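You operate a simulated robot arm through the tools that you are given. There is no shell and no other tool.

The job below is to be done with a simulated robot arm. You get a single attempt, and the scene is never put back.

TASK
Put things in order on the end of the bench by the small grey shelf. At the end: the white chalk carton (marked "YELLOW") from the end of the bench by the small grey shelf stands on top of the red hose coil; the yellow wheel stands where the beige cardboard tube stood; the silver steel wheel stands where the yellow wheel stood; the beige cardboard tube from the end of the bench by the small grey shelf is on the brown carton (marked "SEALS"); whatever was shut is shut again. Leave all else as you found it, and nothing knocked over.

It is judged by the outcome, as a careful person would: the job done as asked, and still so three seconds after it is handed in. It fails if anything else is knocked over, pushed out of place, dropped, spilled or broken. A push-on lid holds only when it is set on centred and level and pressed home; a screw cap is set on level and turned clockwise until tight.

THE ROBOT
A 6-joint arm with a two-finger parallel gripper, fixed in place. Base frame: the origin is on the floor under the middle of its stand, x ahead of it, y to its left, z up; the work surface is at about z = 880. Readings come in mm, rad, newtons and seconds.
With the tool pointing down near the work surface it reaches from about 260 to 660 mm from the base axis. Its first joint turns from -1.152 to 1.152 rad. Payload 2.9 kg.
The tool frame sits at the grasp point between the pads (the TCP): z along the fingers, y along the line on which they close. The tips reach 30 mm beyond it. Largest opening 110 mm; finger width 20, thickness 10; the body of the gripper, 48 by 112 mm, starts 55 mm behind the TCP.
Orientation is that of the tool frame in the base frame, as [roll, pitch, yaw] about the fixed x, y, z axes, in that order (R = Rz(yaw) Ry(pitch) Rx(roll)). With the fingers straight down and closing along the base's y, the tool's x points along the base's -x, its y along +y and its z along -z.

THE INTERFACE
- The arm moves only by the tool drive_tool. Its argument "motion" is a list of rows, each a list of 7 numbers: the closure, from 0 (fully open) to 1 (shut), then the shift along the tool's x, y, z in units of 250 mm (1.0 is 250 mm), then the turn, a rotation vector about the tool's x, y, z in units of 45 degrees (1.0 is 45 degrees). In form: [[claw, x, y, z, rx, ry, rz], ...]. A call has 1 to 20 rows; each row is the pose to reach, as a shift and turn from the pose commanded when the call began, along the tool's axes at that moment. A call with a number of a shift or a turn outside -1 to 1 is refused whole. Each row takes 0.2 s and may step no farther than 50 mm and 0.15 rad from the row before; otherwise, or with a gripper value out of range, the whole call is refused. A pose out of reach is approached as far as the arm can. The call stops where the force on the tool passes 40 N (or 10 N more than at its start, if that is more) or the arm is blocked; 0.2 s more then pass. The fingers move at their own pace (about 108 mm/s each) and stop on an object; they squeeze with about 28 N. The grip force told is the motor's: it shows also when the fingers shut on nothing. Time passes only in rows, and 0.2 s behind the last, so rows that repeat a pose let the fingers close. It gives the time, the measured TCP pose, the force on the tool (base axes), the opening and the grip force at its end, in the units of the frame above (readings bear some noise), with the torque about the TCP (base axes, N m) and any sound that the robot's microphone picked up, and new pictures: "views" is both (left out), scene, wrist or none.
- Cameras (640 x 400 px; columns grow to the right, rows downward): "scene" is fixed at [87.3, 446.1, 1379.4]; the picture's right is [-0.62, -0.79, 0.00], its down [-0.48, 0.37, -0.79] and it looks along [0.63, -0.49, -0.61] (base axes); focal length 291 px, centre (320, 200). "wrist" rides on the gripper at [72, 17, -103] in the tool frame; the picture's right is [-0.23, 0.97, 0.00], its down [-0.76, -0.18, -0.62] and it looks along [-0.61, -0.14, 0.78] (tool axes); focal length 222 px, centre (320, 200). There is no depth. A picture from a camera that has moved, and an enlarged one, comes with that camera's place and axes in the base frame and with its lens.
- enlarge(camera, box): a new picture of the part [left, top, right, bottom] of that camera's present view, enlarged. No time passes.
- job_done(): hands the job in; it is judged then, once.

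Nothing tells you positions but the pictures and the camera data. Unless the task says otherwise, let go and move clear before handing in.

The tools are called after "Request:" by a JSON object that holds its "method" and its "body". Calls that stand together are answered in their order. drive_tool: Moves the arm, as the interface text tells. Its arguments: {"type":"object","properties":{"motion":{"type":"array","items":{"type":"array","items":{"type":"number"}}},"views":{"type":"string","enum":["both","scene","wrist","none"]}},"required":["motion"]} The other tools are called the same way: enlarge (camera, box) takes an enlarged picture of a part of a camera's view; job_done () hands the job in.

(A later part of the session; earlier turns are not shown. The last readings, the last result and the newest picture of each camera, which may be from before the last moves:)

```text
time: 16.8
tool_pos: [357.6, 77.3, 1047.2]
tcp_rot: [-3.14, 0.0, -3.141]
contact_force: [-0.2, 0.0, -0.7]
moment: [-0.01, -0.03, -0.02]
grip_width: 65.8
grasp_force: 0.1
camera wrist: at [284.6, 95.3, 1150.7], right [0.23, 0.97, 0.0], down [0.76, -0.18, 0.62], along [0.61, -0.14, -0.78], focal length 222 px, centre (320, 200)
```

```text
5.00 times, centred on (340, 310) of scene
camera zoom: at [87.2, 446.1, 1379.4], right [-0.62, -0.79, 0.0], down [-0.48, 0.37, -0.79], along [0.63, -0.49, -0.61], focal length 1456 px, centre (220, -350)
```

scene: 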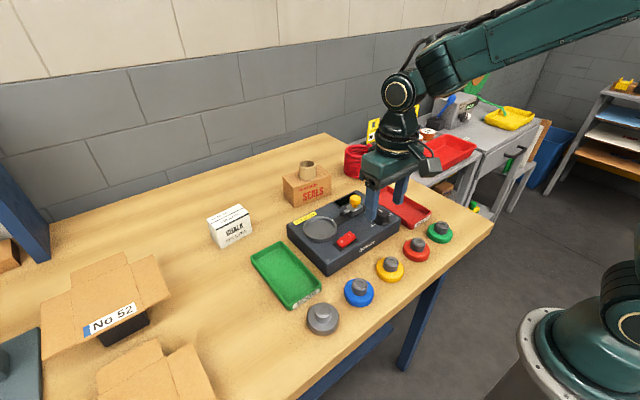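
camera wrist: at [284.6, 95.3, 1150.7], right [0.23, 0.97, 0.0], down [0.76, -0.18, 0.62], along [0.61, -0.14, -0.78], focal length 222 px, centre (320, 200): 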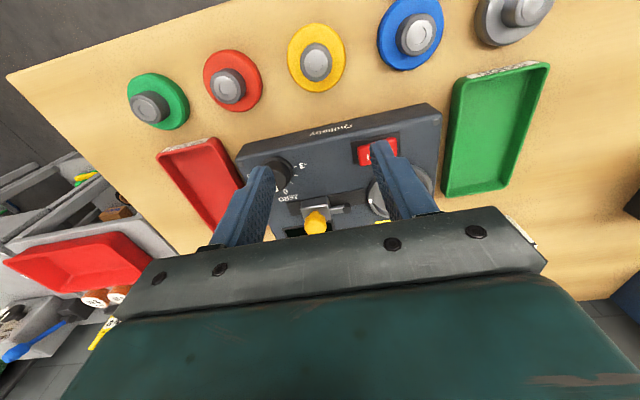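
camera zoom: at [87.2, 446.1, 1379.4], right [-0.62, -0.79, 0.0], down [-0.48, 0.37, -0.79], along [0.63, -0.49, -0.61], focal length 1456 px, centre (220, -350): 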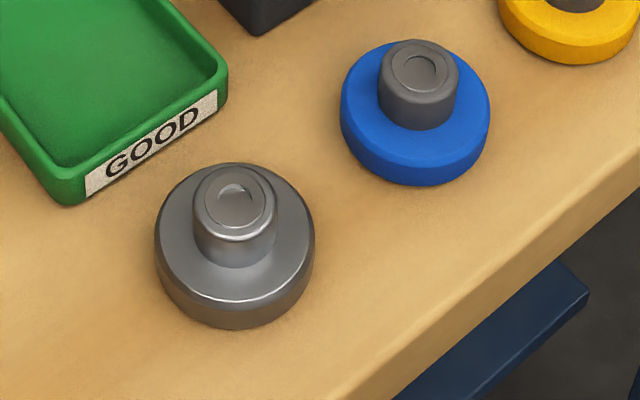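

Yellow wheel is at ≈(312.5,86), disc ≈58 mm, hub ≈31 mm dia with top z≈912; silver at ≈(311.5,265.5). I'll descend above the yellow hub.

Request:
{"method": "drive_tool", "body": {"motion": [[0.4, 0.09, 0.017, 0, 0, 0, 0], [0.4, 0.18, 0.034, 0, 0, 0, 0], [0.4, 0.18, 0.034, 0.13, 0, 0, 0], [0.4, 0.18, 0.034, 0.26, 0, 0, 0], [0.4, 0.18, 0.034, 0.38, 0, 0, 0], [0.4, 0.18, 0.034, 0.38, 0, 0, 0]], "views": "both"}}

Request:
{"method": "enlarge", "body": {"camera": "wrist", "box": [220, 80, 420, 240]}}

Request:
{"method": "enlarge", "body": {"camera": "scene", "box": [340, 200, 440, 300]}}

```text
time: 18.2
tool_pos: [312.6, 86.9, 953.3]
tcp_rot: [3.14, 0.0, 3.14]
contact_force: [-0.4, 0.3, 0.7]
moment: [-0.03, 0.01, 0.03]
grip_width: 66.1
grasp_force: 0.1
camera wrist: at [240.2, 103.8, 1057.1], right [0.23, 0.97, 0.0], down [0.76, -0.18, 0.62], along [0.61, -0.14, -0.78], focal length 222 px, centre (320, 200)
```

scene: 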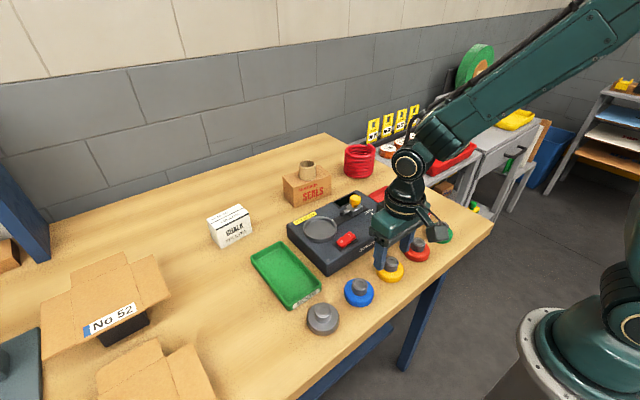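
wrist: 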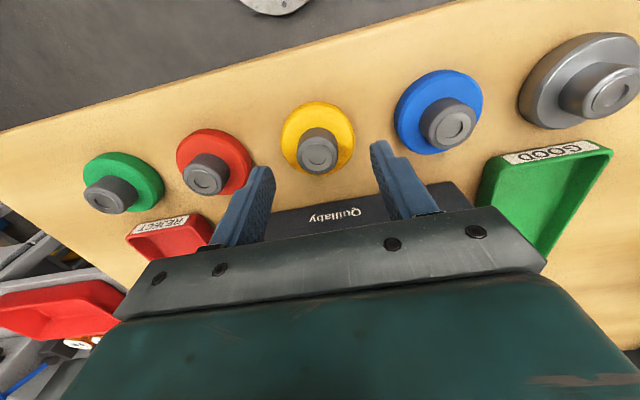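

```text
2.50 times, centred on (320, 160) of wrist
camera zoom: at [240.2, 103.8, 1057.1], right [0.23, 0.97, 0.0], down [0.76, -0.18, 0.62], along [0.61, -0.14, -0.78], focal length 555 px, centre (320, 300)
```

zoom: 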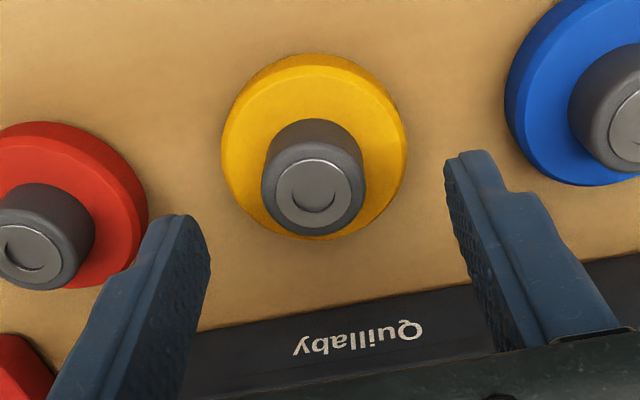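

```text
4.00 times, centred on (390, 250) of scene
camera zoom: at [87.3, 446.1, 1379.4], right [-0.62, -0.79, 0.0], down [-0.48, 0.37, -0.79], along [0.63, -0.49, -0.61], focal length 1165 px, centre (40, 0)
```

zoom: 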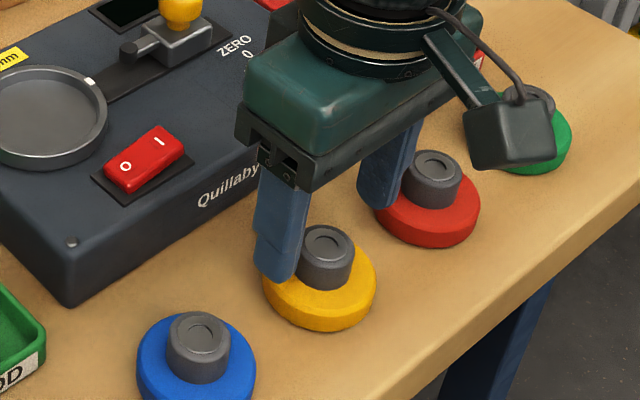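

The hub is centred well. I'll lower to z≈925 (tips just above the disc) and close on the hub.

Request:
{"method": "drive_tool", "body": {"motion": [[0.4, -0.004, -0.006, 0.06, 0, 0, 0], [0.4, -0.004, -0.006, 0.108, 0, 0, 0], [0.4, -0.004, -0.006, 0.108, 0, 0, 0], [0.85, -0.004, -0.006, 0.108, 0, 0, 0], [0.85, -0.004, -0.006, 0.108, 0, 0, 0], [0.85, -0.004, -0.006, 0.108, 0, 0, 0]], "views": "both"}}

Request:
{"method": "enlarge", "body": {"camera": "wrist", "box": [220, 80, 420, 240]}}

Request:
{"method": "enlarge", "body": {"camera": "scene", "box": [340, 200, 440, 300]}}

```text
time: 19.6
tool_pos: [312.7, 85.0, 928.2]
tcp_rot: [-3.141, 0.0, -3.14]
contact_force: [-0.1, -0.2, -0.4]
moment: [0.0, -0.05, 0.0]
grip_width: 56.6
grasp_force: 27.7
camera wrist: at [240.6, 101.9, 1030.7], right [0.23, 0.97, 0.0], down [0.76, -0.18, 0.62], along [0.61, -0.14, -0.78], focal length 222 px, centre (320, 200)
```

scene: 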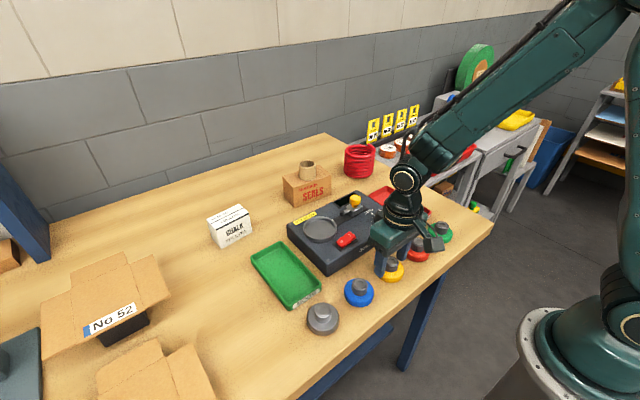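
wrist: 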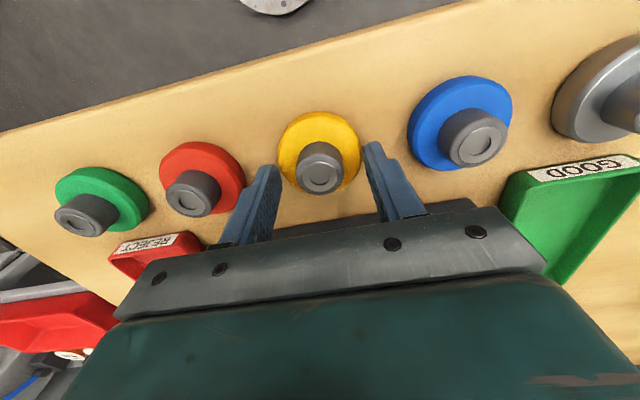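

```text
2.50 times, centred on (320, 160) of wrist
camera zoom: at [240.6, 101.9, 1030.7], right [0.23, 0.97, 0.0], down [0.76, -0.18, 0.62], along [0.61, -0.14, -0.78], focal length 555 px, centre (320, 300)
```

zoom: 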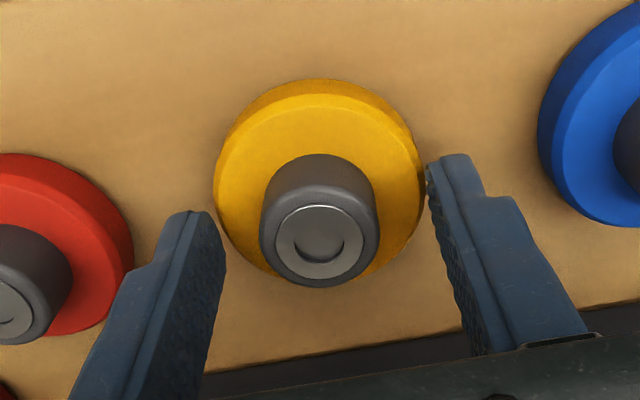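

```text
4.00 times, centred on (390, 250) of scene
camera zoom: at [87.3, 446.1, 1379.4], right [-0.62, -0.79, 0.0], down [-0.48, 0.37, -0.79], along [0.63, -0.49, -0.61], focal length 1165 px, centre (40, 0)
```

zoom: 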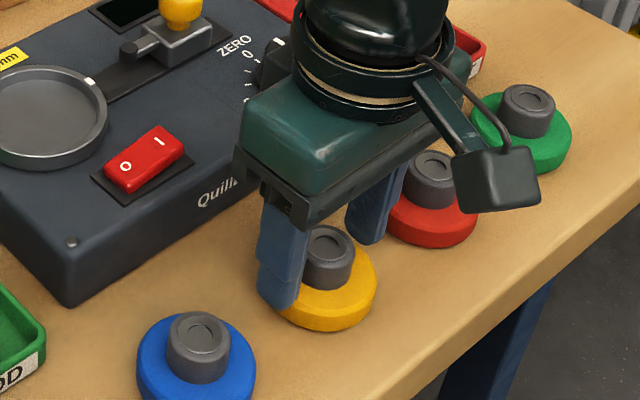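

The fingers stopped at 56.6 mm, so they met the disc's rim: the disc is thicker than I thought. A rim grip is better anyway, so I'll reopen, lower to z≈914 and grip the disc fully.

Request:
{"method": "drive_tool", "body": {"motion": [[0.37, 0, 0, 0, 0, 0, 0], [0.37, 0, 0, 0, 0, 0, 0], [0.37, 0, 0, 0.03, 0, 0, 0], [0.37, 0, 0, 0.052, 0, 0, 0], [0.37, 0, 0, 0.052, 0, 0, 0], [0.6, 0, 0, 0.052, 0, 0, 0], [0.6, 0, 0, 0.052, 0, 0, 0], [0.6, 0, 0, 0.052, 0, 0, 0]], "views": "both"}}

Request:
{"method": "enlarge", "body": {"camera": "wrist", "box": [220, 80, 420, 240]}}

Request:
{"method": "enlarge", "body": {"camera": "scene", "box": [340, 200, 440, 300]}}

```text
time: 21.4
tool_pos: [314.8, 84.7, 913.7]
tcp_rot: [3.141, -0.001, 3.141]
contact_force: [0.2, 0.6, -0.5]
moment: [-0.01, -0.01, 0.01]
grip_width: 56.9
grasp_force: 27.9
camera wrist: at [241.2, 102.2, 1017.1], right [0.23, 0.97, 0.0], down [0.76, -0.18, 0.62], along [0.61, -0.14, -0.78], focal length 222 px, centre (320, 200)
```

scene: 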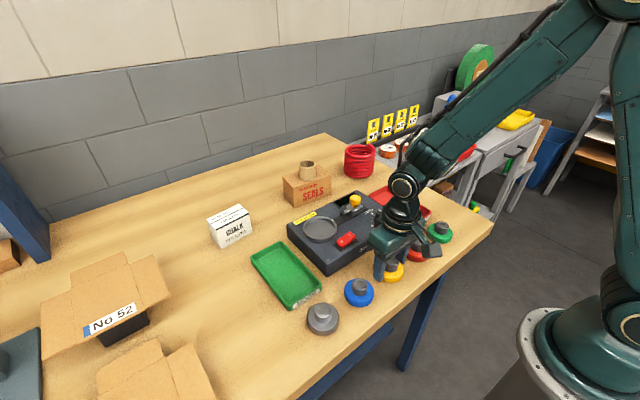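
wrist: 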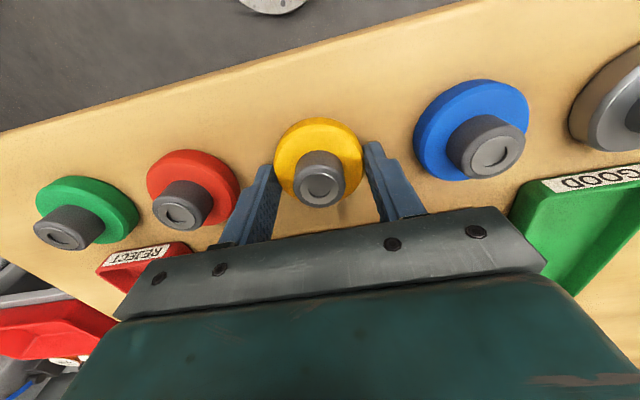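

```text
2.50 times, centred on (320, 160) of wrist
camera zoom: at [241.2, 102.2, 1017.1], right [0.23, 0.97, 0.0], down [0.76, -0.18, 0.62], along [0.61, -0.14, -0.78], focal length 555 px, centre (320, 300)
```

zoom: 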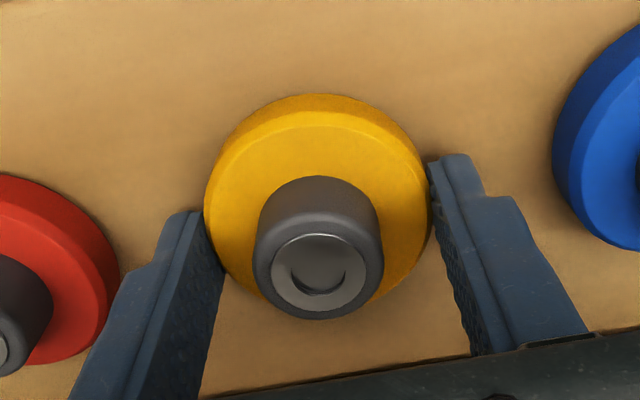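

```text
4.00 times, centred on (390, 250) of scene
camera zoom: at [87.3, 446.1, 1379.4], right [-0.62, -0.79, 0.0], down [-0.48, 0.37, -0.79], along [0.63, -0.49, -0.61], focal length 1165 px, centre (40, 0)
```

zoom: 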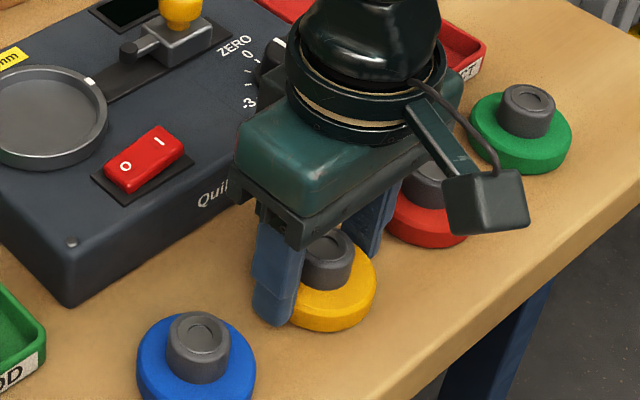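

The yellow wheel is gripped firmly on its rim at (313.5, 84.8), which I record as the yellow spot. Now I lift it and carry it toward the tube's old spot.

Request:
{"method": "drive_tool", "body": {"motion": [[0.6, 0, 0, -0.06, 0, 0, 0], [0.6, 0, 0, -0.2, 0, 0, 0], [0.6, 0, 0, -0.38, 0, 0, 0], [0.6, 0, 0.05, -0.52, 0, 0, 0], [0.6, -0.05, 0.2, -0.52, 0, 0, 0], [0.6, -0.1, 0.37, -0.52, 0, 0, 0], [0.6, -0.15, 0.54, -0.52, 0, 0, 0], [0.6, -0.2, 0.71, -0.52, 0, 0, 0], [0.6, -0.25, 0.88, -0.52, 0, 0, 0], [0.6, -0.272, 1.0, -0.52, 0, 0, 0], [0.6, -0.272, 1.0, -0.52, 0, 0, 0]], "views": "both"}}

```text
time: 23.8
tool_pos: [381.7, 334.1, 1045.3]
tcp_rot: [-3.142, 0.0, 3.141]
contact_force: [-0.3, 0.4, -1.5]
moment: [0.02, -0.04, -0.04]
grip_width: 57.0
grasp_force: 28.2
camera wrist: at [309.5, 351.2, 1148.3], right [0.23, 0.97, 0.0], down [0.76, -0.18, 0.62], along [0.61, -0.14, -0.78], focal length 222 px, centre (320, 200)
```

scene: 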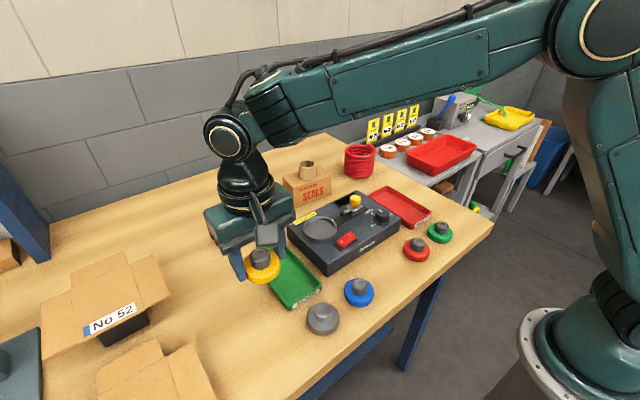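
wrist: 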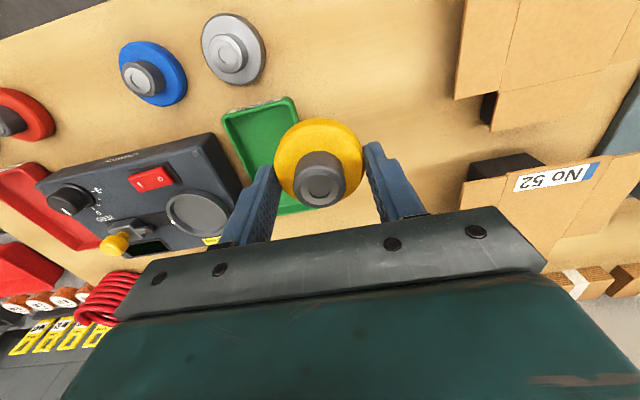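

The wheel is held. I'll shift to the tube's spot, then lower to just above the bench.

Request:
{"method": "drive_tool", "body": {"motion": [[0.6, 0, 0.09, 0, 0, 0, 0], [0.6, 0, 0.182, 0, 0, 0, 0], [0.6, 0, 0.182, 0.15, 0, 0, 0], [0.6, 0, 0.182, 0.3, 0, 0, 0], [0.6, 0, 0.182, 0.42, 0, 0, 0], [0.6, 0, 0.182, 0.49, 0, 0, 0], [0.6, 0, 0.182, 0.51, 0, 0, 0], [0.6, 0, 0.182, 0.51, 0, 0, 0]], "views": "both"}}

```text
time: 25.6
tool_pos: [381.3, 380.6, 915.8]
tcp_rot: [3.141, 0.001, -3.141]
contact_force: [-0.3, -0.3, -1.6]
moment: [0.01, 0.04, -0.02]
grip_width: 56.9
grasp_force: 28.2
camera wrist: at [308.4, 397.7, 1018.5], right [0.23, 0.97, 0.0], down [0.76, -0.18, 0.62], along [0.61, -0.14, -0.78], focal length 222 px, centre (320, 200)
```

scene: 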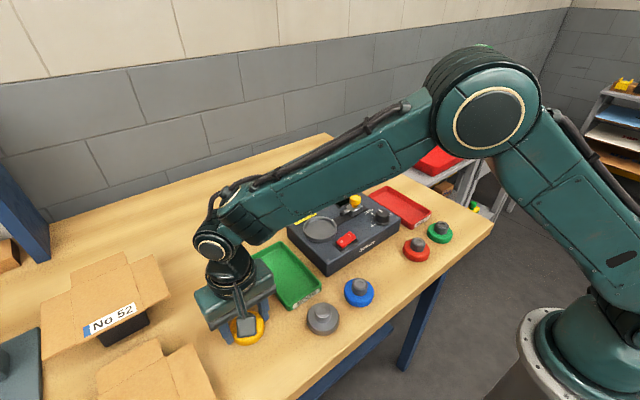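
wrist: 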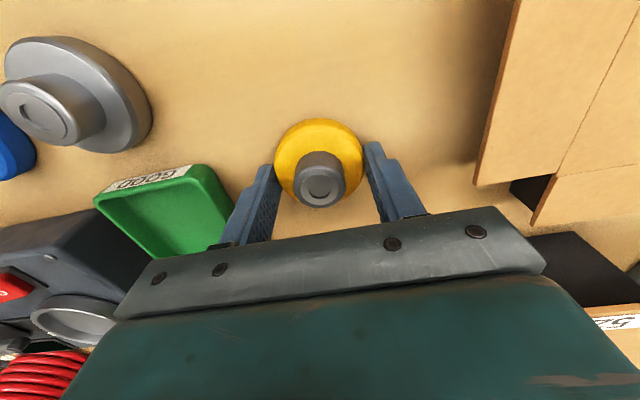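

It's right over the spot, a couple of millimetres up. I'll lower the last bit and check the contact force.

Request:
{"method": "drive_tool", "body": {"motion": [[0.6, 0, 0, 0.008, 0, 0, 0], [0.6, 0, 0, 0.012, 0, 0, 0], [0.6, 0, 0, 0.012, 0, 0, 0]], "views": "none"}}

```text
time: 26.4
tool_pos: [381.7, 380.3, 913.4]
tcp_rot: [3.139, 0.003, -3.14]
contact_force: [-1.0, -1.8, 9.3]
moment: [-0.2, 0.08, -0.03]
grip_width: 56.9
grasp_force: 27.7
```

Seated with 9 N. I'll open and rise straight up.

Request:
{"method": "drive_tool", "body": {"motion": [[0.36, 0, 0, 0, 0, 0, 0], [0.36, 0, 0, 0, 0, 0, 0], [0.36, 0, 0, -0.04, 0, 0, 0], [0.36, 0, 0, -0.15, 0, 0, 0], [0.36, 0, 0, -0.32, 0, 0, 0], [0.36, 0, 0, -0.5, 0, 0, 0], [0.36, 0, 0, -0.5, 0, 0, 0]], "views": "both"}}

Request:
{"method": "enlarge", "body": {"camera": "wrist", "box": [80, 0, 400, 200]}}

Request:
{"method": "enlarge", "body": {"camera": "scene", "box": [200, 260, 380, 360]}}

```text
time: 28.0
tool_pos: [379.3, 380.6, 1037.2]
tcp_rot: [-3.14, 0.001, 3.141]
contact_force: [0.4, -0.1, -0.7]
moment: [0.04, 0.02, 0.03]
grip_width: 70.4
grasp_force: 0.0
camera wrist: at [306.9, 398.5, 1140.1], right [0.23, 0.97, 0.0], down [0.76, -0.18, 0.62], along [0.61, -0.14, -0.78], focal length 222 px, centre (320, 200)
```

scene: 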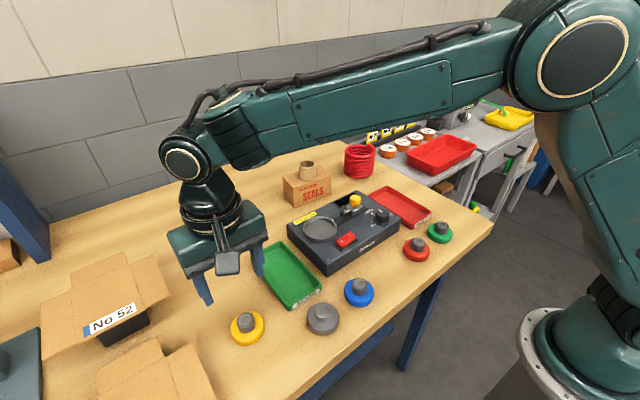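
wrist: 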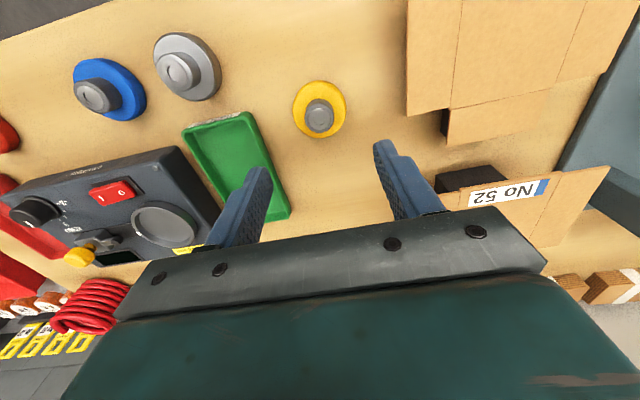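

```text
2.00 times, centred on (240, 100) of wrist
camera zoom: at [306.9, 398.5, 1140.1], right [0.23, 0.97, 0.0], down [0.76, -0.18, 0.62], along [0.61, -0.14, -0.78], focal length 444 px, centre (480, 400)
```

zoom: 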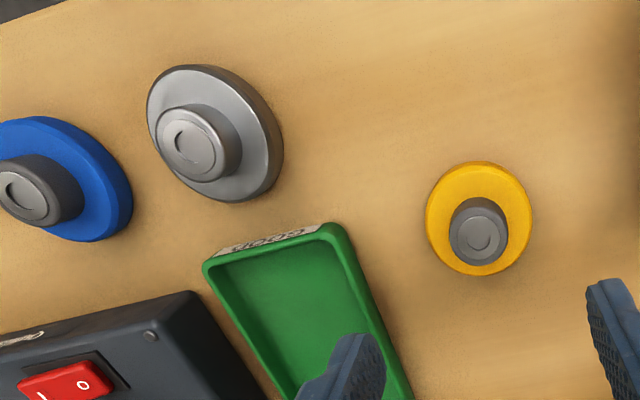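

```text
3.56 times, centred on (290, 310) of scene
camera zoom: at [87.3, 446.1, 1379.4], right [-0.62, -0.79, 0.0], down [-0.48, 0.37, -0.79], along [0.63, -0.49, -0.61], focal length 1036 px, centre (427, -191)
```

zoom: 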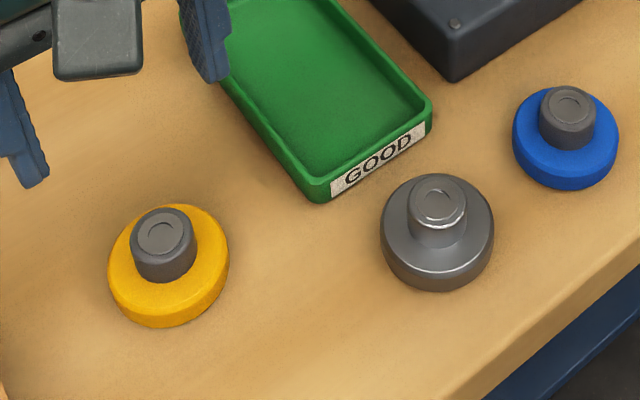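

Yellow wheel stands upright at the tube's old spot. Next, the silver wheel: move above it and lower partway.

Request:
{"method": "drive_tool", "body": {"motion": [[0.36, 0.07, -0.115, 0, 0, 0, 0], [0.36, 0.14, -0.23, 0, 0, 0, 0], [0.36, 0.21, -0.345, 0, 0, 0, 0], [0.36, 0.276, -0.46, 0, 0, 0, 0], [0.36, 0.276, -0.46, 0.15, 0, 0, 0], [0.36, 0.276, -0.46, 0.28, 0, 0, 0], [0.36, 0.276, -0.46, 0.28, 0, 0, 0]], "views": "both"}}

Request:
{"method": "enlarge", "body": {"camera": "wrist", "box": [220, 80, 420, 240]}}

Request:
{"method": "enlarge", "body": {"camera": "scene", "box": [270, 250, 370, 350]}}

```text
time: 29.6
tool_pos: [312.5, 265.6, 968.1]
tcp_rot: [3.141, 0.001, -3.141]
contact_force: [0.4, 0.4, 1.5]
moment: [-0.01, 0.0, -0.02]
grip_width: 70.3
grasp_force: 0.2
camera wrist: at [239.3, 283.0, 1071.5], right [0.23, 0.97, 0.0], down [0.76, -0.18, 0.62], along [0.61, -0.14, -0.78], focal length 222 px, centre (320, 200)
```

scene: 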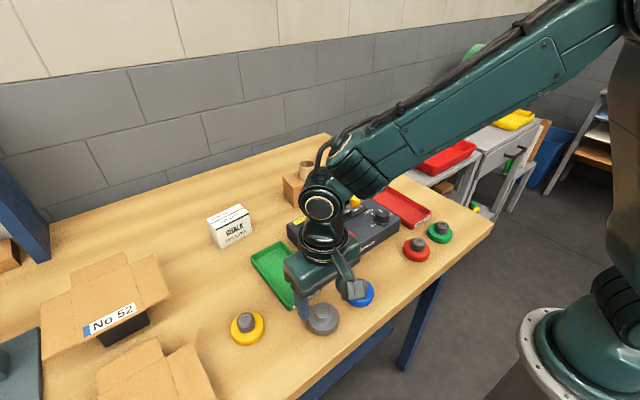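
wrist: 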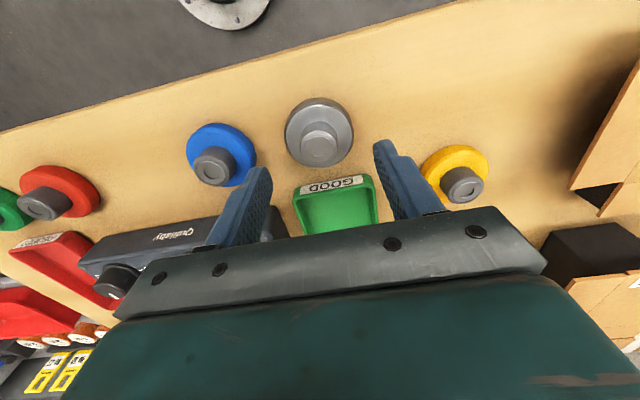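

```text
2.50 times, centred on (320, 160) of wrist
camera zoom: at [239.3, 283.0, 1071.5], right [0.23, 0.97, 0.0], down [0.76, -0.18, 0.62], along [0.61, -0.14, -0.78], focal length 555 px, centre (320, 300)
```

zoom: 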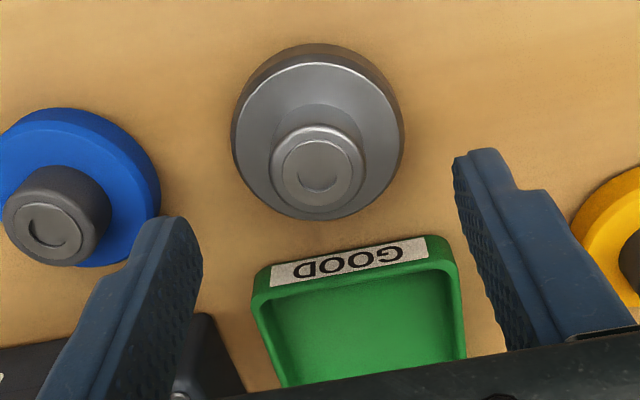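

```text
4.00 times, centred on (320, 300) of scene
camera zoom: at [87.3, 446.1, 1379.4], right [-0.62, -0.79, 0.0], down [-0.48, 0.37, -0.79], along [0.63, -0.49, -0.61], focal length 1165 px, centre (320, -200)
```

zoom: 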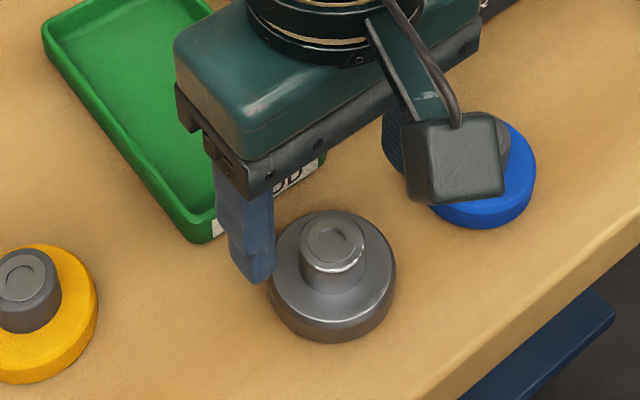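

Silver wheel is centred at ≈(313.5,265). I'll lower to rim height and grip the disc.

Request:
{"method": "drive_tool", "body": {"motion": [[0.36, -0.004, -0.003, 0.08, 0, 0, 0], [0.36, -0.004, -0.003, 0.16, 0, 0, 0], [0.36, -0.004, -0.003, 0.212, 0, 0, 0], [0.36, -0.004, -0.003, 0.212, 0, 0, 0], [0.6, -0.004, -0.003, 0.212, 0, 0, 0], [0.6, -0.004, -0.003, 0.212, 0, 0, 0], [0.6, -0.004, -0.003, 0.212, 0, 0, 0]], "views": "both"}}

Request:
{"method": "enlarge", "body": {"camera": "wrist", "box": [220, 80, 420, 240]}}

```text
time: 31.2
tool_pos: [312.6, 263.4, 913.8]
tcp_rot: [-3.142, 0.0, -3.141]
contact_force: [-0.2, 0.2, -0.5]
moment: [0.0, 0.01, 0.0]
grip_width: 57.0
grasp_force: 27.6
camera wrist: at [240.0, 281.4, 1017.2], right [0.23, 0.97, 0.0], down [0.76, -0.18, 0.62], along [0.61, -0.14, -0.78], focal length 222 px, centre (320, 200)
```

scene: 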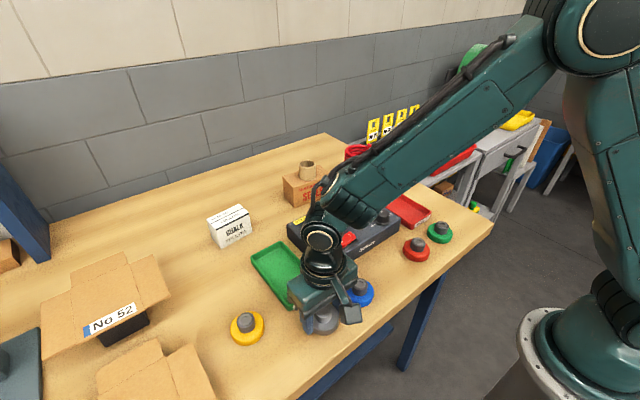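
wrist: 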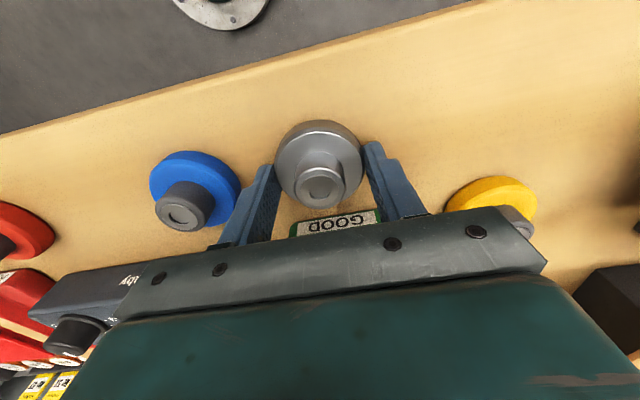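

```text
2.50 times, centred on (320, 160) of wrist
camera zoom: at [240.0, 281.4, 1017.2], right [0.23, 0.97, 0.0], down [0.76, -0.18, 0.62], along [0.61, -0.14, -0.78], focal length 555 px, centre (320, 300)
```

zoom: 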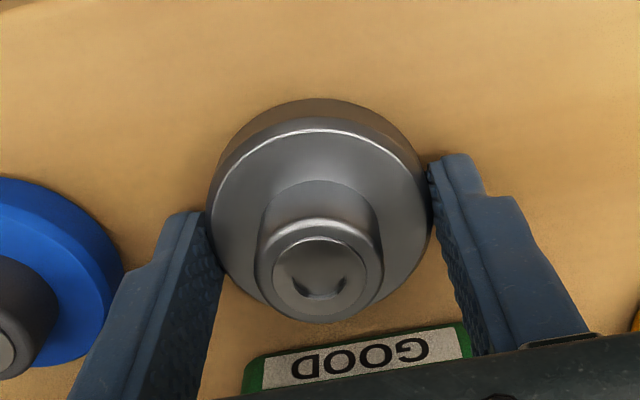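

Silver wheel gripped in the same relative pose as the yellow one was. I'll lift, move −180 mm in y to the yellow spot, and lower to just above the bench.

Request:
{"method": "drive_tool", "body": {"motion": [[0.6, 0, 0, -0.06, 0, 0, 0], [0.6, 0, 0, -0.2, 0, 0, 0], [0.6, 0, 0, -0.36, 0, 0, 0], [0.6, 0, 0, -0.48, 0, 0, 0], [0.6, 0, -0.15, -0.48, 0, 0, 0], [0.6, 0, -0.3, -0.48, 0, 0, 0], [0.6, 0, -0.45, -0.48, 0, 0, 0], [0.6, 0, -0.6, -0.48, 0, 0, 0], [0.6, 0.002, -0.719, -0.48, 0, 0, 0], [0.6, 0.002, -0.719, -0.4, 0, 0, 0], [0.6, 0.002, -0.719, -0.25, 0, 0, 0], [0.6, 0.002, -0.719, -0.12, 0, 0, 0], [0.6, 0.002, -0.719, -0.04, 0, 0, 0], [0.6, 0.002, -0.719, -0.012, 0, 0, 0], [0.6, 0.002, -0.719, -0.012, 0, 0, 0]], "views": "both"}}

Request:
{"method": "enlarge", "body": {"camera": "wrist", "box": [0, 80, 640, 240]}}

```text
time: 34.4
tool_pos: [313.4, 85.5, 918.3]
tcp_rot: [-3.141, 0.001, 3.142]
contact_force: [0.7, 0.6, -3.8]
moment: [-0.03, 0.0, 0.01]
grip_width: 57.1
grasp_force: 28.0
camera wrist: at [240.4, 102.0, 1021.2], right [0.23, 0.97, 0.0], down [0.76, -0.18, 0.62], along [0.61, -0.14, -0.78], focal length 222 px, centre (320, 200)
```

scene: 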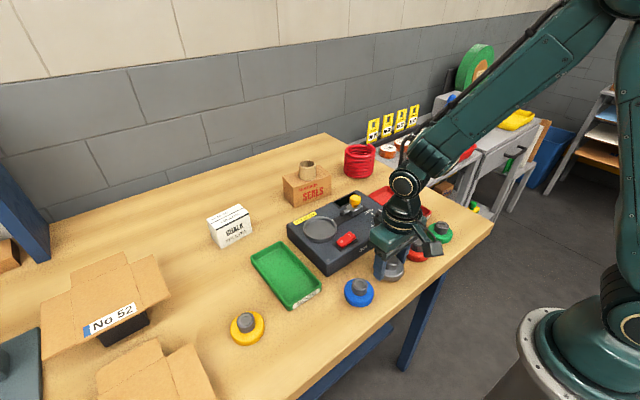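
wrist: 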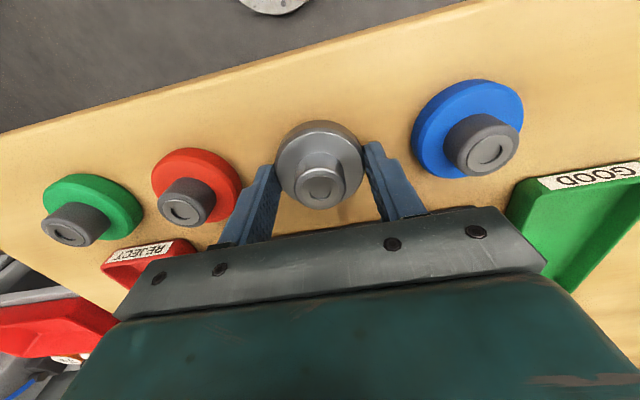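

```text
1.00 times, centred on (320, 160) of wrist (not enlarged: the box is as wide or as high as the picture)
camera zoom: at [240.4, 102.0, 1021.2], right [0.23, 0.97, 0.0], down [0.76, -0.18, 0.62], along [0.61, -0.14, -0.78], focal length 222 px, centre (320, 240)
```

zoom: 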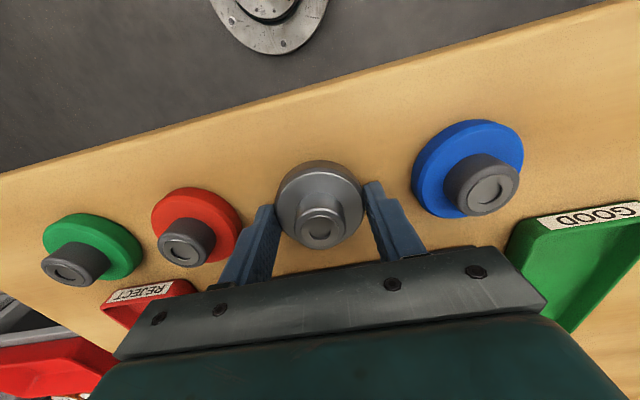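

Over the yellow spot at (313.4, 85.5), a few mm up. I'll lower the last few millimetres until it touches.

Request:
{"method": "drive_tool", "body": {"motion": [[0.6, 0, 0, 0.006, 0, 0, 0], [0.6, 0, 0, 0.011, 0, 0, 0], [0.6, 0, 0, 0.014, 0, 0, 0], [0.6, 0, 0, 0.014, 0, 0, 0]], "views": "none"}}

```text
time: 35.4
tool_pos: [313.6, 84.4, 913.2]
tcp_rot: [3.141, 0.0, 3.141]
contact_force: [0.6, -0.4, -3.9]
moment: [-0.02, -0.03, 0.01]
grip_width: 56.8
grasp_force: 28.3
```

Still hanging (−3.9 N is its weight). I'll lower by another millimetre or so.

Request:
{"method": "drive_tool", "body": {"motion": [[0.6, 0, 0, 0.003, 0, 0, 0], [0.6, 0, 0, 0.006, 0, 0, 0], [0.6, 0, 0, 0.006, 0, 0, 0]], "views": "none"}}

```text
time: 36.2
tool_pos: [313.2, 83.8, 912.0]
tcp_rot: [-3.142, 0.003, 3.139]
contact_force: [-2.8, -6.4, 23.2]
moment: [-0.07, 0.05, -0.01]
grip_width: 57.4
grasp_force: 28.7
```

Firm contact now; I'll back off slightly, open, and rise.

Request:
{"method": "drive_tool", "body": {"motion": [[0.6, 0, 0, -0.003, 0, 0, 0], [0.36, 0, 0, -0.003, 0, 0, 0], [0.36, 0, 0, -0.003, 0, 0, 0], [0.36, 0, 0, -0.04, 0, 0, 0], [0.36, 0, 0, -0.15, 0, 0, 0], [0.36, 0, 0, -0.32, 0, 0, 0], [0.36, 0, 0, -0.5, 0, 0, 0], [0.36, 0, 0, -0.66, 0, 0, 0], [0.2, 0, 0, -0.66, 0, 0, 0]], "views": "both"}}

Request:
{"method": "enlarge", "body": {"camera": "wrist", "box": [100, 0, 500, 200]}}

Request:
{"method": "enlarge", "body": {"camera": "scene", "box": [360, 200, 460, 300]}}

```text
time: 38.2
tool_pos: [314.1, 82.6, 1080.1]
tcp_rot: [-3.141, 0.0, 3.142]
contact_force: [-1.2, -0.6, 0.6]
moment: [0.02, 0.01, -0.06]
grip_width: 87.9
grasp_force: 0.0
camera wrist: at [241.1, 100.1, 1182.9], right [0.23, 0.97, 0.0], down [0.76, -0.18, 0.62], along [0.61, -0.14, -0.78], focal length 222 px, centre (320, 200)
```

scene: 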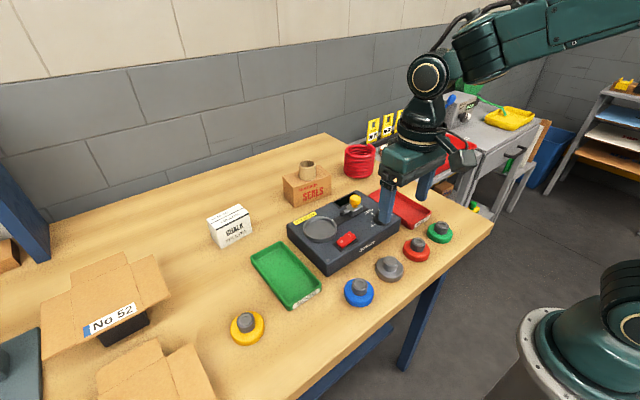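
wrist: 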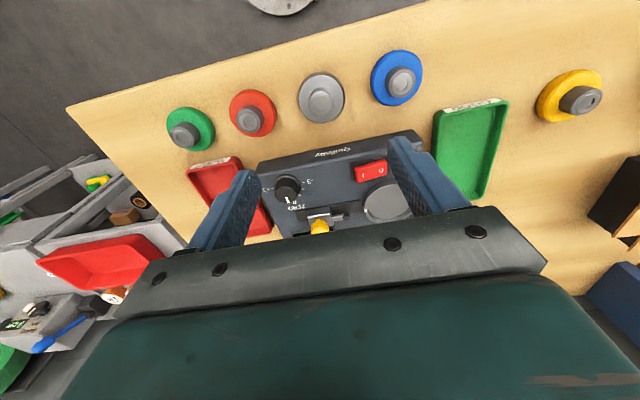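

```text
1.60 times, centred on (300, 100) of wrist
camera zoom: at [241.1, 100.1, 1182.9], right [0.23, 0.97, 0.0], down [0.76, -0.18, 0.62], along [0.61, -0.14, -0.78], focal length 355 px, centre (352, 360)
```

zoom: 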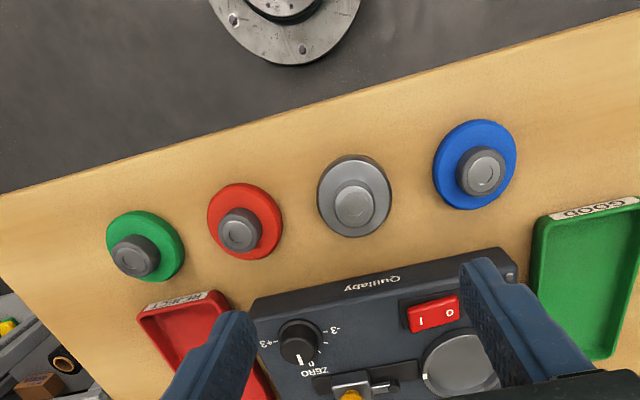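

```text
4.00 times, centred on (410, 250) of scene
camera zoom: at [87.2, 446.1, 1379.4], right [-0.62, -0.79, 0.0], down [-0.48, 0.37, -0.79], along [0.63, -0.49, -0.61], focal length 1165 px, centre (-40, 0)
```

zoom: 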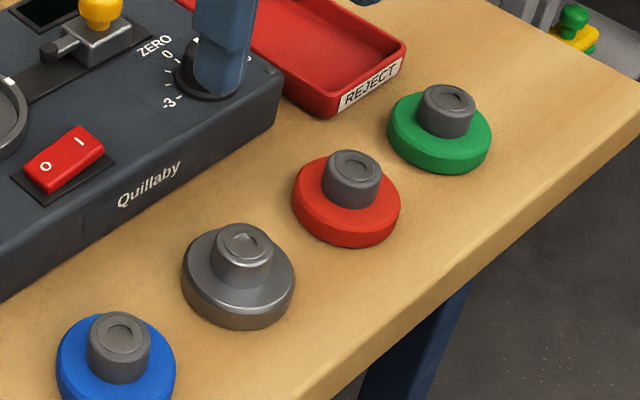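

All wheels are in place. Now for the chalk carton: first a transit toward it at height with the gripper fully open.

Request:
{"method": "drive_tool", "body": {"motion": [[0, -0.108, 0.123, 0, 0, 0, 0], [0, -0.217, 0.246, 0, 0, 0, 0], [0, -0.326, 0.369, 0, 0, 0, 0], [0, -0.434, 0.491, 0, 0, 0, 0], [0, -0.543, 0.614, 0, 0, 0, 0], [0, -0.651, 0.737, 0, 0, 0, 0], [0, -0.76, 0.86, 0, 0, 0, 0], [0, -0.76, 0.86, 0, 0, 0, 0]], "views": "both"}}

Request:
{"method": "enlarge", "body": {"camera": "wrist", "box": [240, 100, 400, 220]}}

```text
time: 40.0
tool_pos: [504.1, 301.0, 1078.0]
tcp_rot: [3.14, -0.001, -3.141]
contact_force: [0.3, -0.2, 0.2]
moment: [-0.03, -0.02, -0.02]
grip_width: 110.1
grasp_force: 0.0
camera wrist: at [431.0, 317.8, 1181.7], right [0.23, 0.97, 0.0], down [0.76, -0.18, 0.62], along [0.61, -0.14, -0.78], focal length 222 px, centre (320, 200)
```

scene: 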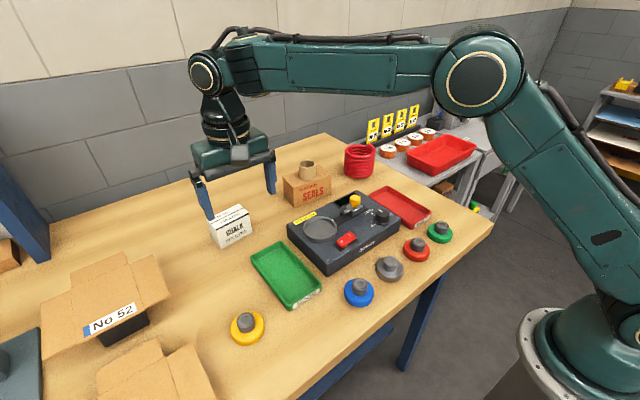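
wrist: 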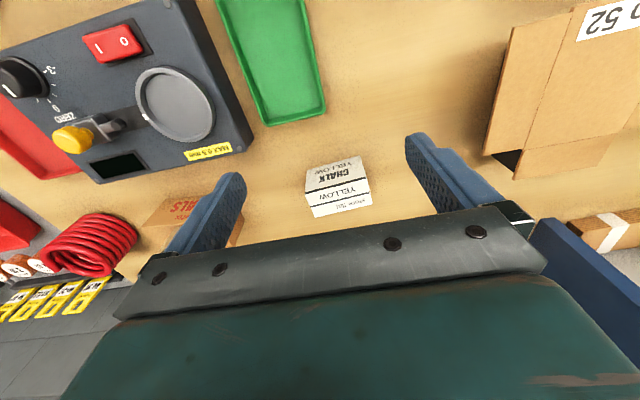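

```text
3.33 times, centred on (320, 160) of wrist
camera zoom: at [431.0, 317.8, 1181.7], right [0.23, 0.97, 0.0], down [0.76, -0.18, 0.62], along [0.61, -0.14, -0.78], focal length 740 px, centre (320, 333)
```

zoom: 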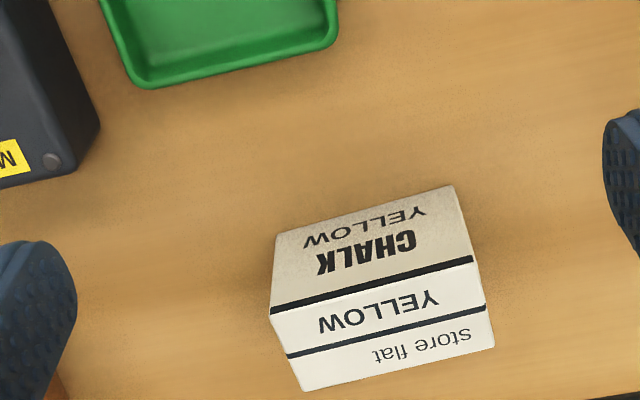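

Chalk carton confirmed: centre ≈(624,300), yaw ≈+0.075 rad, top z≈940. Since it is ~690 mm from the base axis, I'll tilt the tool ~20° outward and yaw to match, stopping above it.

Request:
{"method": "drive_tool", "body": {"motion": [[0, -0.08, 0, 0.06, -0.0034, -0.0889, -0.0191], [0, -0.16, -0.002, 0.12, -0.0067, -0.1778, -0.0382], [0, -0.24, -0.003, 0.18, -0.01, -0.2666, -0.0573], [0, -0.32, -0.004, 0.25, -0.0134, -0.3555, -0.0764], [0, -0.4, -0.004, 0.312, -0.0167, -0.4444, -0.0955], [0, -0.4, -0.004, 0.312, -0.0167, -0.4444, -0.0955]], "views": "both"}}

Request:
{"method": "enlarge", "body": {"camera": "wrist", "box": [200, 40, 440, 220]}}

Request:
{"method": "enlarge", "body": {"camera": "scene", "box": [160, 110, 320, 260]}}

```text
time: 41.4
tool_pos: [603.3, 298.3, 1001.2]
tcp_rot: [-3.14, 0.351, -3.066]
contact_force: [0.2, -0.4, 0.1]
moment: [0.01, 0.0, -0.01]
grip_width: 110.0
grasp_force: 0.0
camera wrist: at [498.5, 307.3, 1073.1], right [0.14, 0.99, 0.08], down [0.51, -0.14, 0.85], along [0.85, -0.08, -0.53], focal length 222 px, centre (320, 200)
```

scene: 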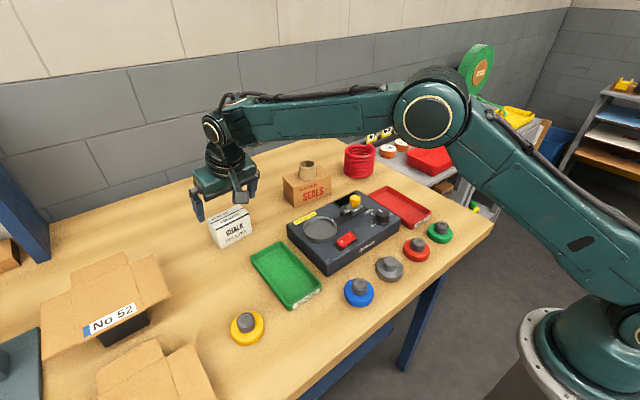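
wrist: 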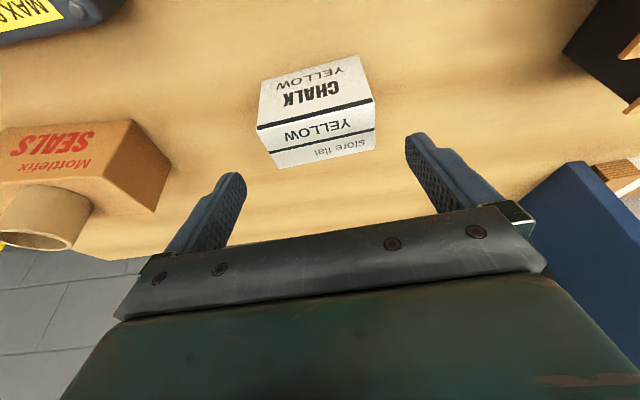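

```text
2.22 times, centred on (320, 130) of wrist
camera zoom: at [498.5, 307.3, 1073.1], right [0.14, 0.99, 0.08], down [0.51, -0.14, 0.85], along [0.85, -0.08, -0.53], focal length 494 px, centre (320, 356)
```

zoom: 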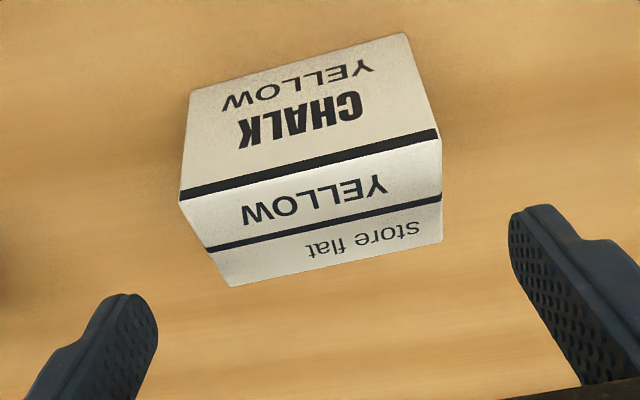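

```text
2.67 times, centred on (240, 185) of scene
camera zoom: at [87.3, 446.1, 1379.4], right [-0.62, -0.79, 0.0], down [-0.48, 0.37, -0.79], along [0.63, -0.49, -0.61], focal length 777 px, centre (533, 240)
```

zoom: 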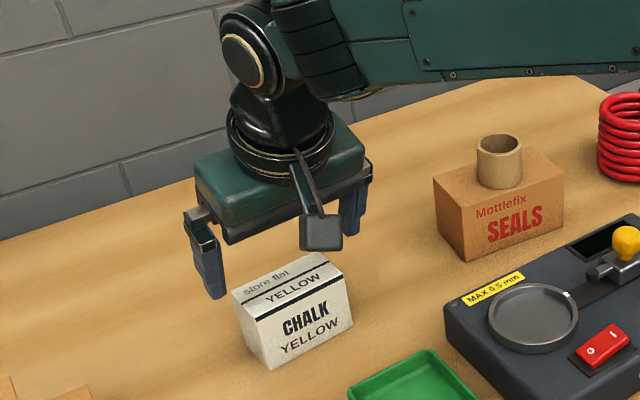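

Alignment looks right (yaw matches, carton centred between fingers). I'll descend so the pads straddle the carton's ends with the tips ~18 mm above the bench.

Request:
{"method": "drive_tool", "body": {"motion": [[0, 0.009, 0, 0.073, 0, 0, 0], [0, 0.0175, 0, 0.145, 0, 0, 0], [0, 0.026, 0, 0.218, 0, 0, 0], [0, 0.035, 0, 0.29, 0, 0, 0], [0, 0.035, 0, 0.29, 0, 0, 0]], "views": "both"}}

Request:
{"method": "enlarge", "body": {"camera": "wrist", "box": [180, 80, 460, 260]}}

Request:
{"method": "enlarge", "body": {"camera": "scene", "box": [160, 130, 300, 260]}}

```text
time: 42.6
tool_pos: [619.2, 299.6, 928.6]
tcp_rot: [3.141, 0.348, -3.067]
contact_force: [0.6, 0.0, -0.2]
moment: [-0.01, 0.0, 0.05]
grip_width: 110.0
grasp_force: 0.0
camera wrist: at [515.2, 309.2, 1001.2], right [0.14, 0.99, 0.08], down [0.51, -0.14, 0.85], along [0.85, -0.08, -0.53], focal length 222 px, centre (320, 200)
```

scene: 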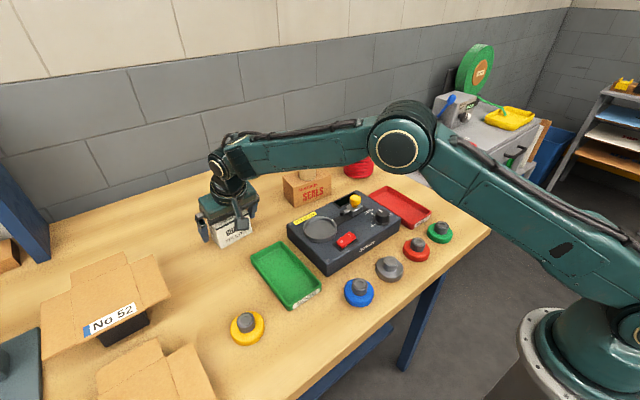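
wrist: 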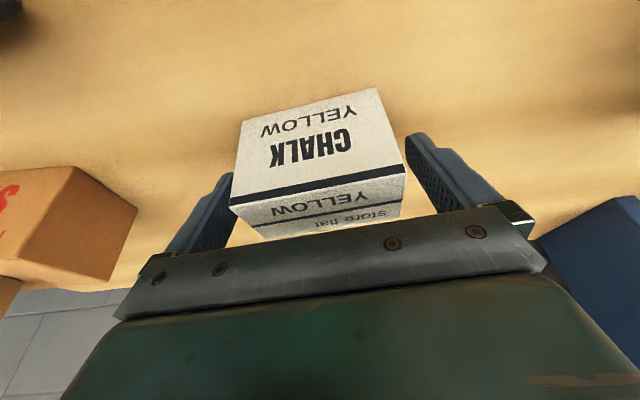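

```text
2.22 times, centred on (320, 170) of wrist
camera zoom: at [515.2, 309.2, 1001.2], right [0.14, 0.99, 0.08], down [0.51, -0.14, 0.85], along [0.85, -0.08, -0.53], focal length 494 px, centre (320, 267)
```

zoom: 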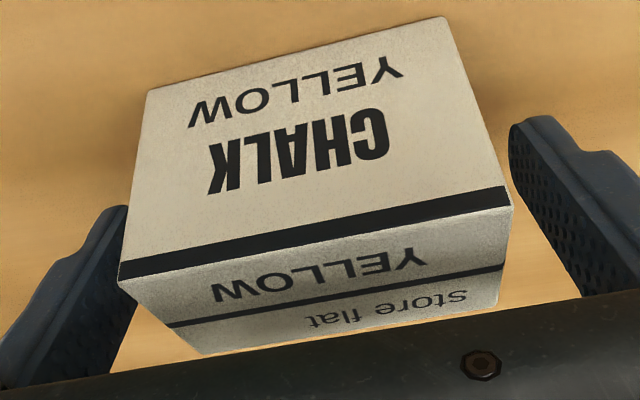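

```text
3.08 times, centred on (230, 195) of scene
camera zoom: at [87.3, 446.1, 1379.4], right [-0.62, -0.79, 0.0], down [-0.48, 0.37, -0.79], along [0.63, -0.49, -0.61], focal length 896 px, centre (597, 215)
```

zoom: 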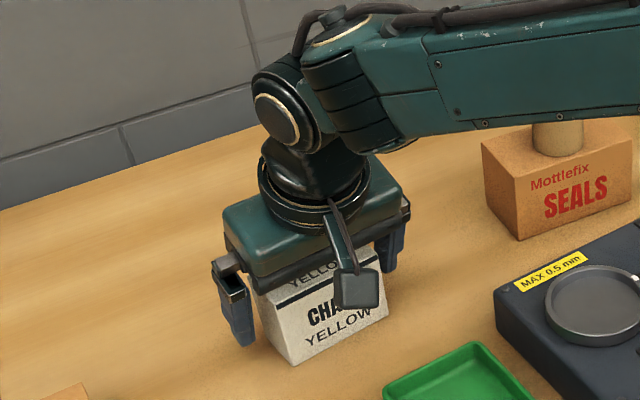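

The pads straddle the carton with clearance both sides. I'll close on it.

Request:
{"method": "drive_tool", "body": {"motion": [[0.15, 0, 0, 0, 0, 0, 0], [0.4, 0, 0, 0, 0, 0, 0], [0.4, 0, 0, 0, 0, 0, 0], [0.4, 0, 0, 0, 0, 0, 0]], "views": "both"}}

Request:
{"method": "enlarge", "body": {"camera": "wrist", "box": [180, 80, 460, 260]}}

```text
time: 43.6
tool_pos: [619.9, 300.6, 928.1]
tcp_rot: [-3.141, 0.35, -3.067]
contact_force: [1.1, 0.2, 1.0]
moment: [0.03, -0.02, -0.03]
grip_width: 85.1
grasp_force: 27.6
camera wrist: at [515.0, 309.2, 1001.4], right [0.14, 0.99, 0.08], down [0.51, -0.14, 0.85], along [0.85, -0.08, -0.53], focal length 222 px, centre (320, 200)
```

scene: 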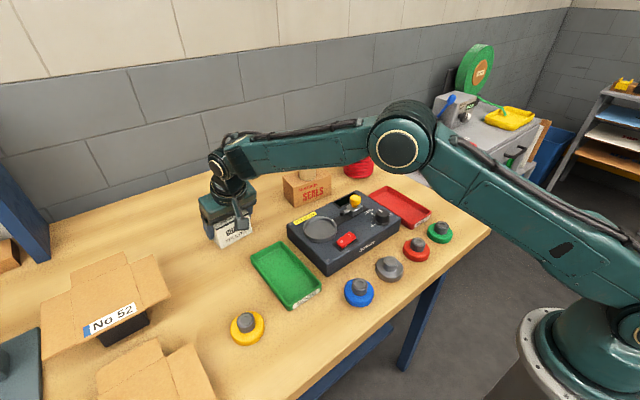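
wrist: 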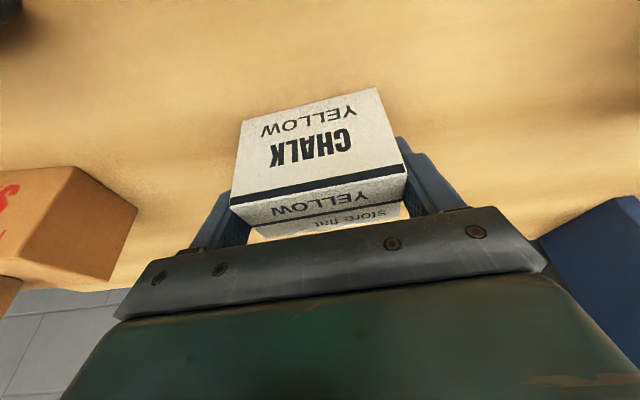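

```text
2.22 times, centred on (320, 170) of wrist
camera zoom: at [515.0, 309.2, 1001.4], right [0.14, 0.99, 0.08], down [0.51, -0.14, 0.85], along [0.85, -0.08, -0.53], focal length 494 px, centre (320, 267)
```

zoom: 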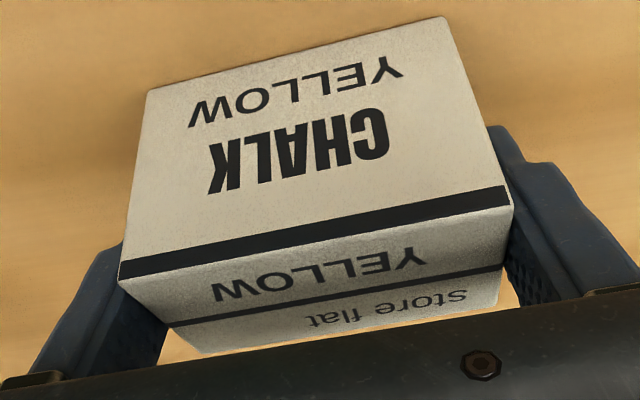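

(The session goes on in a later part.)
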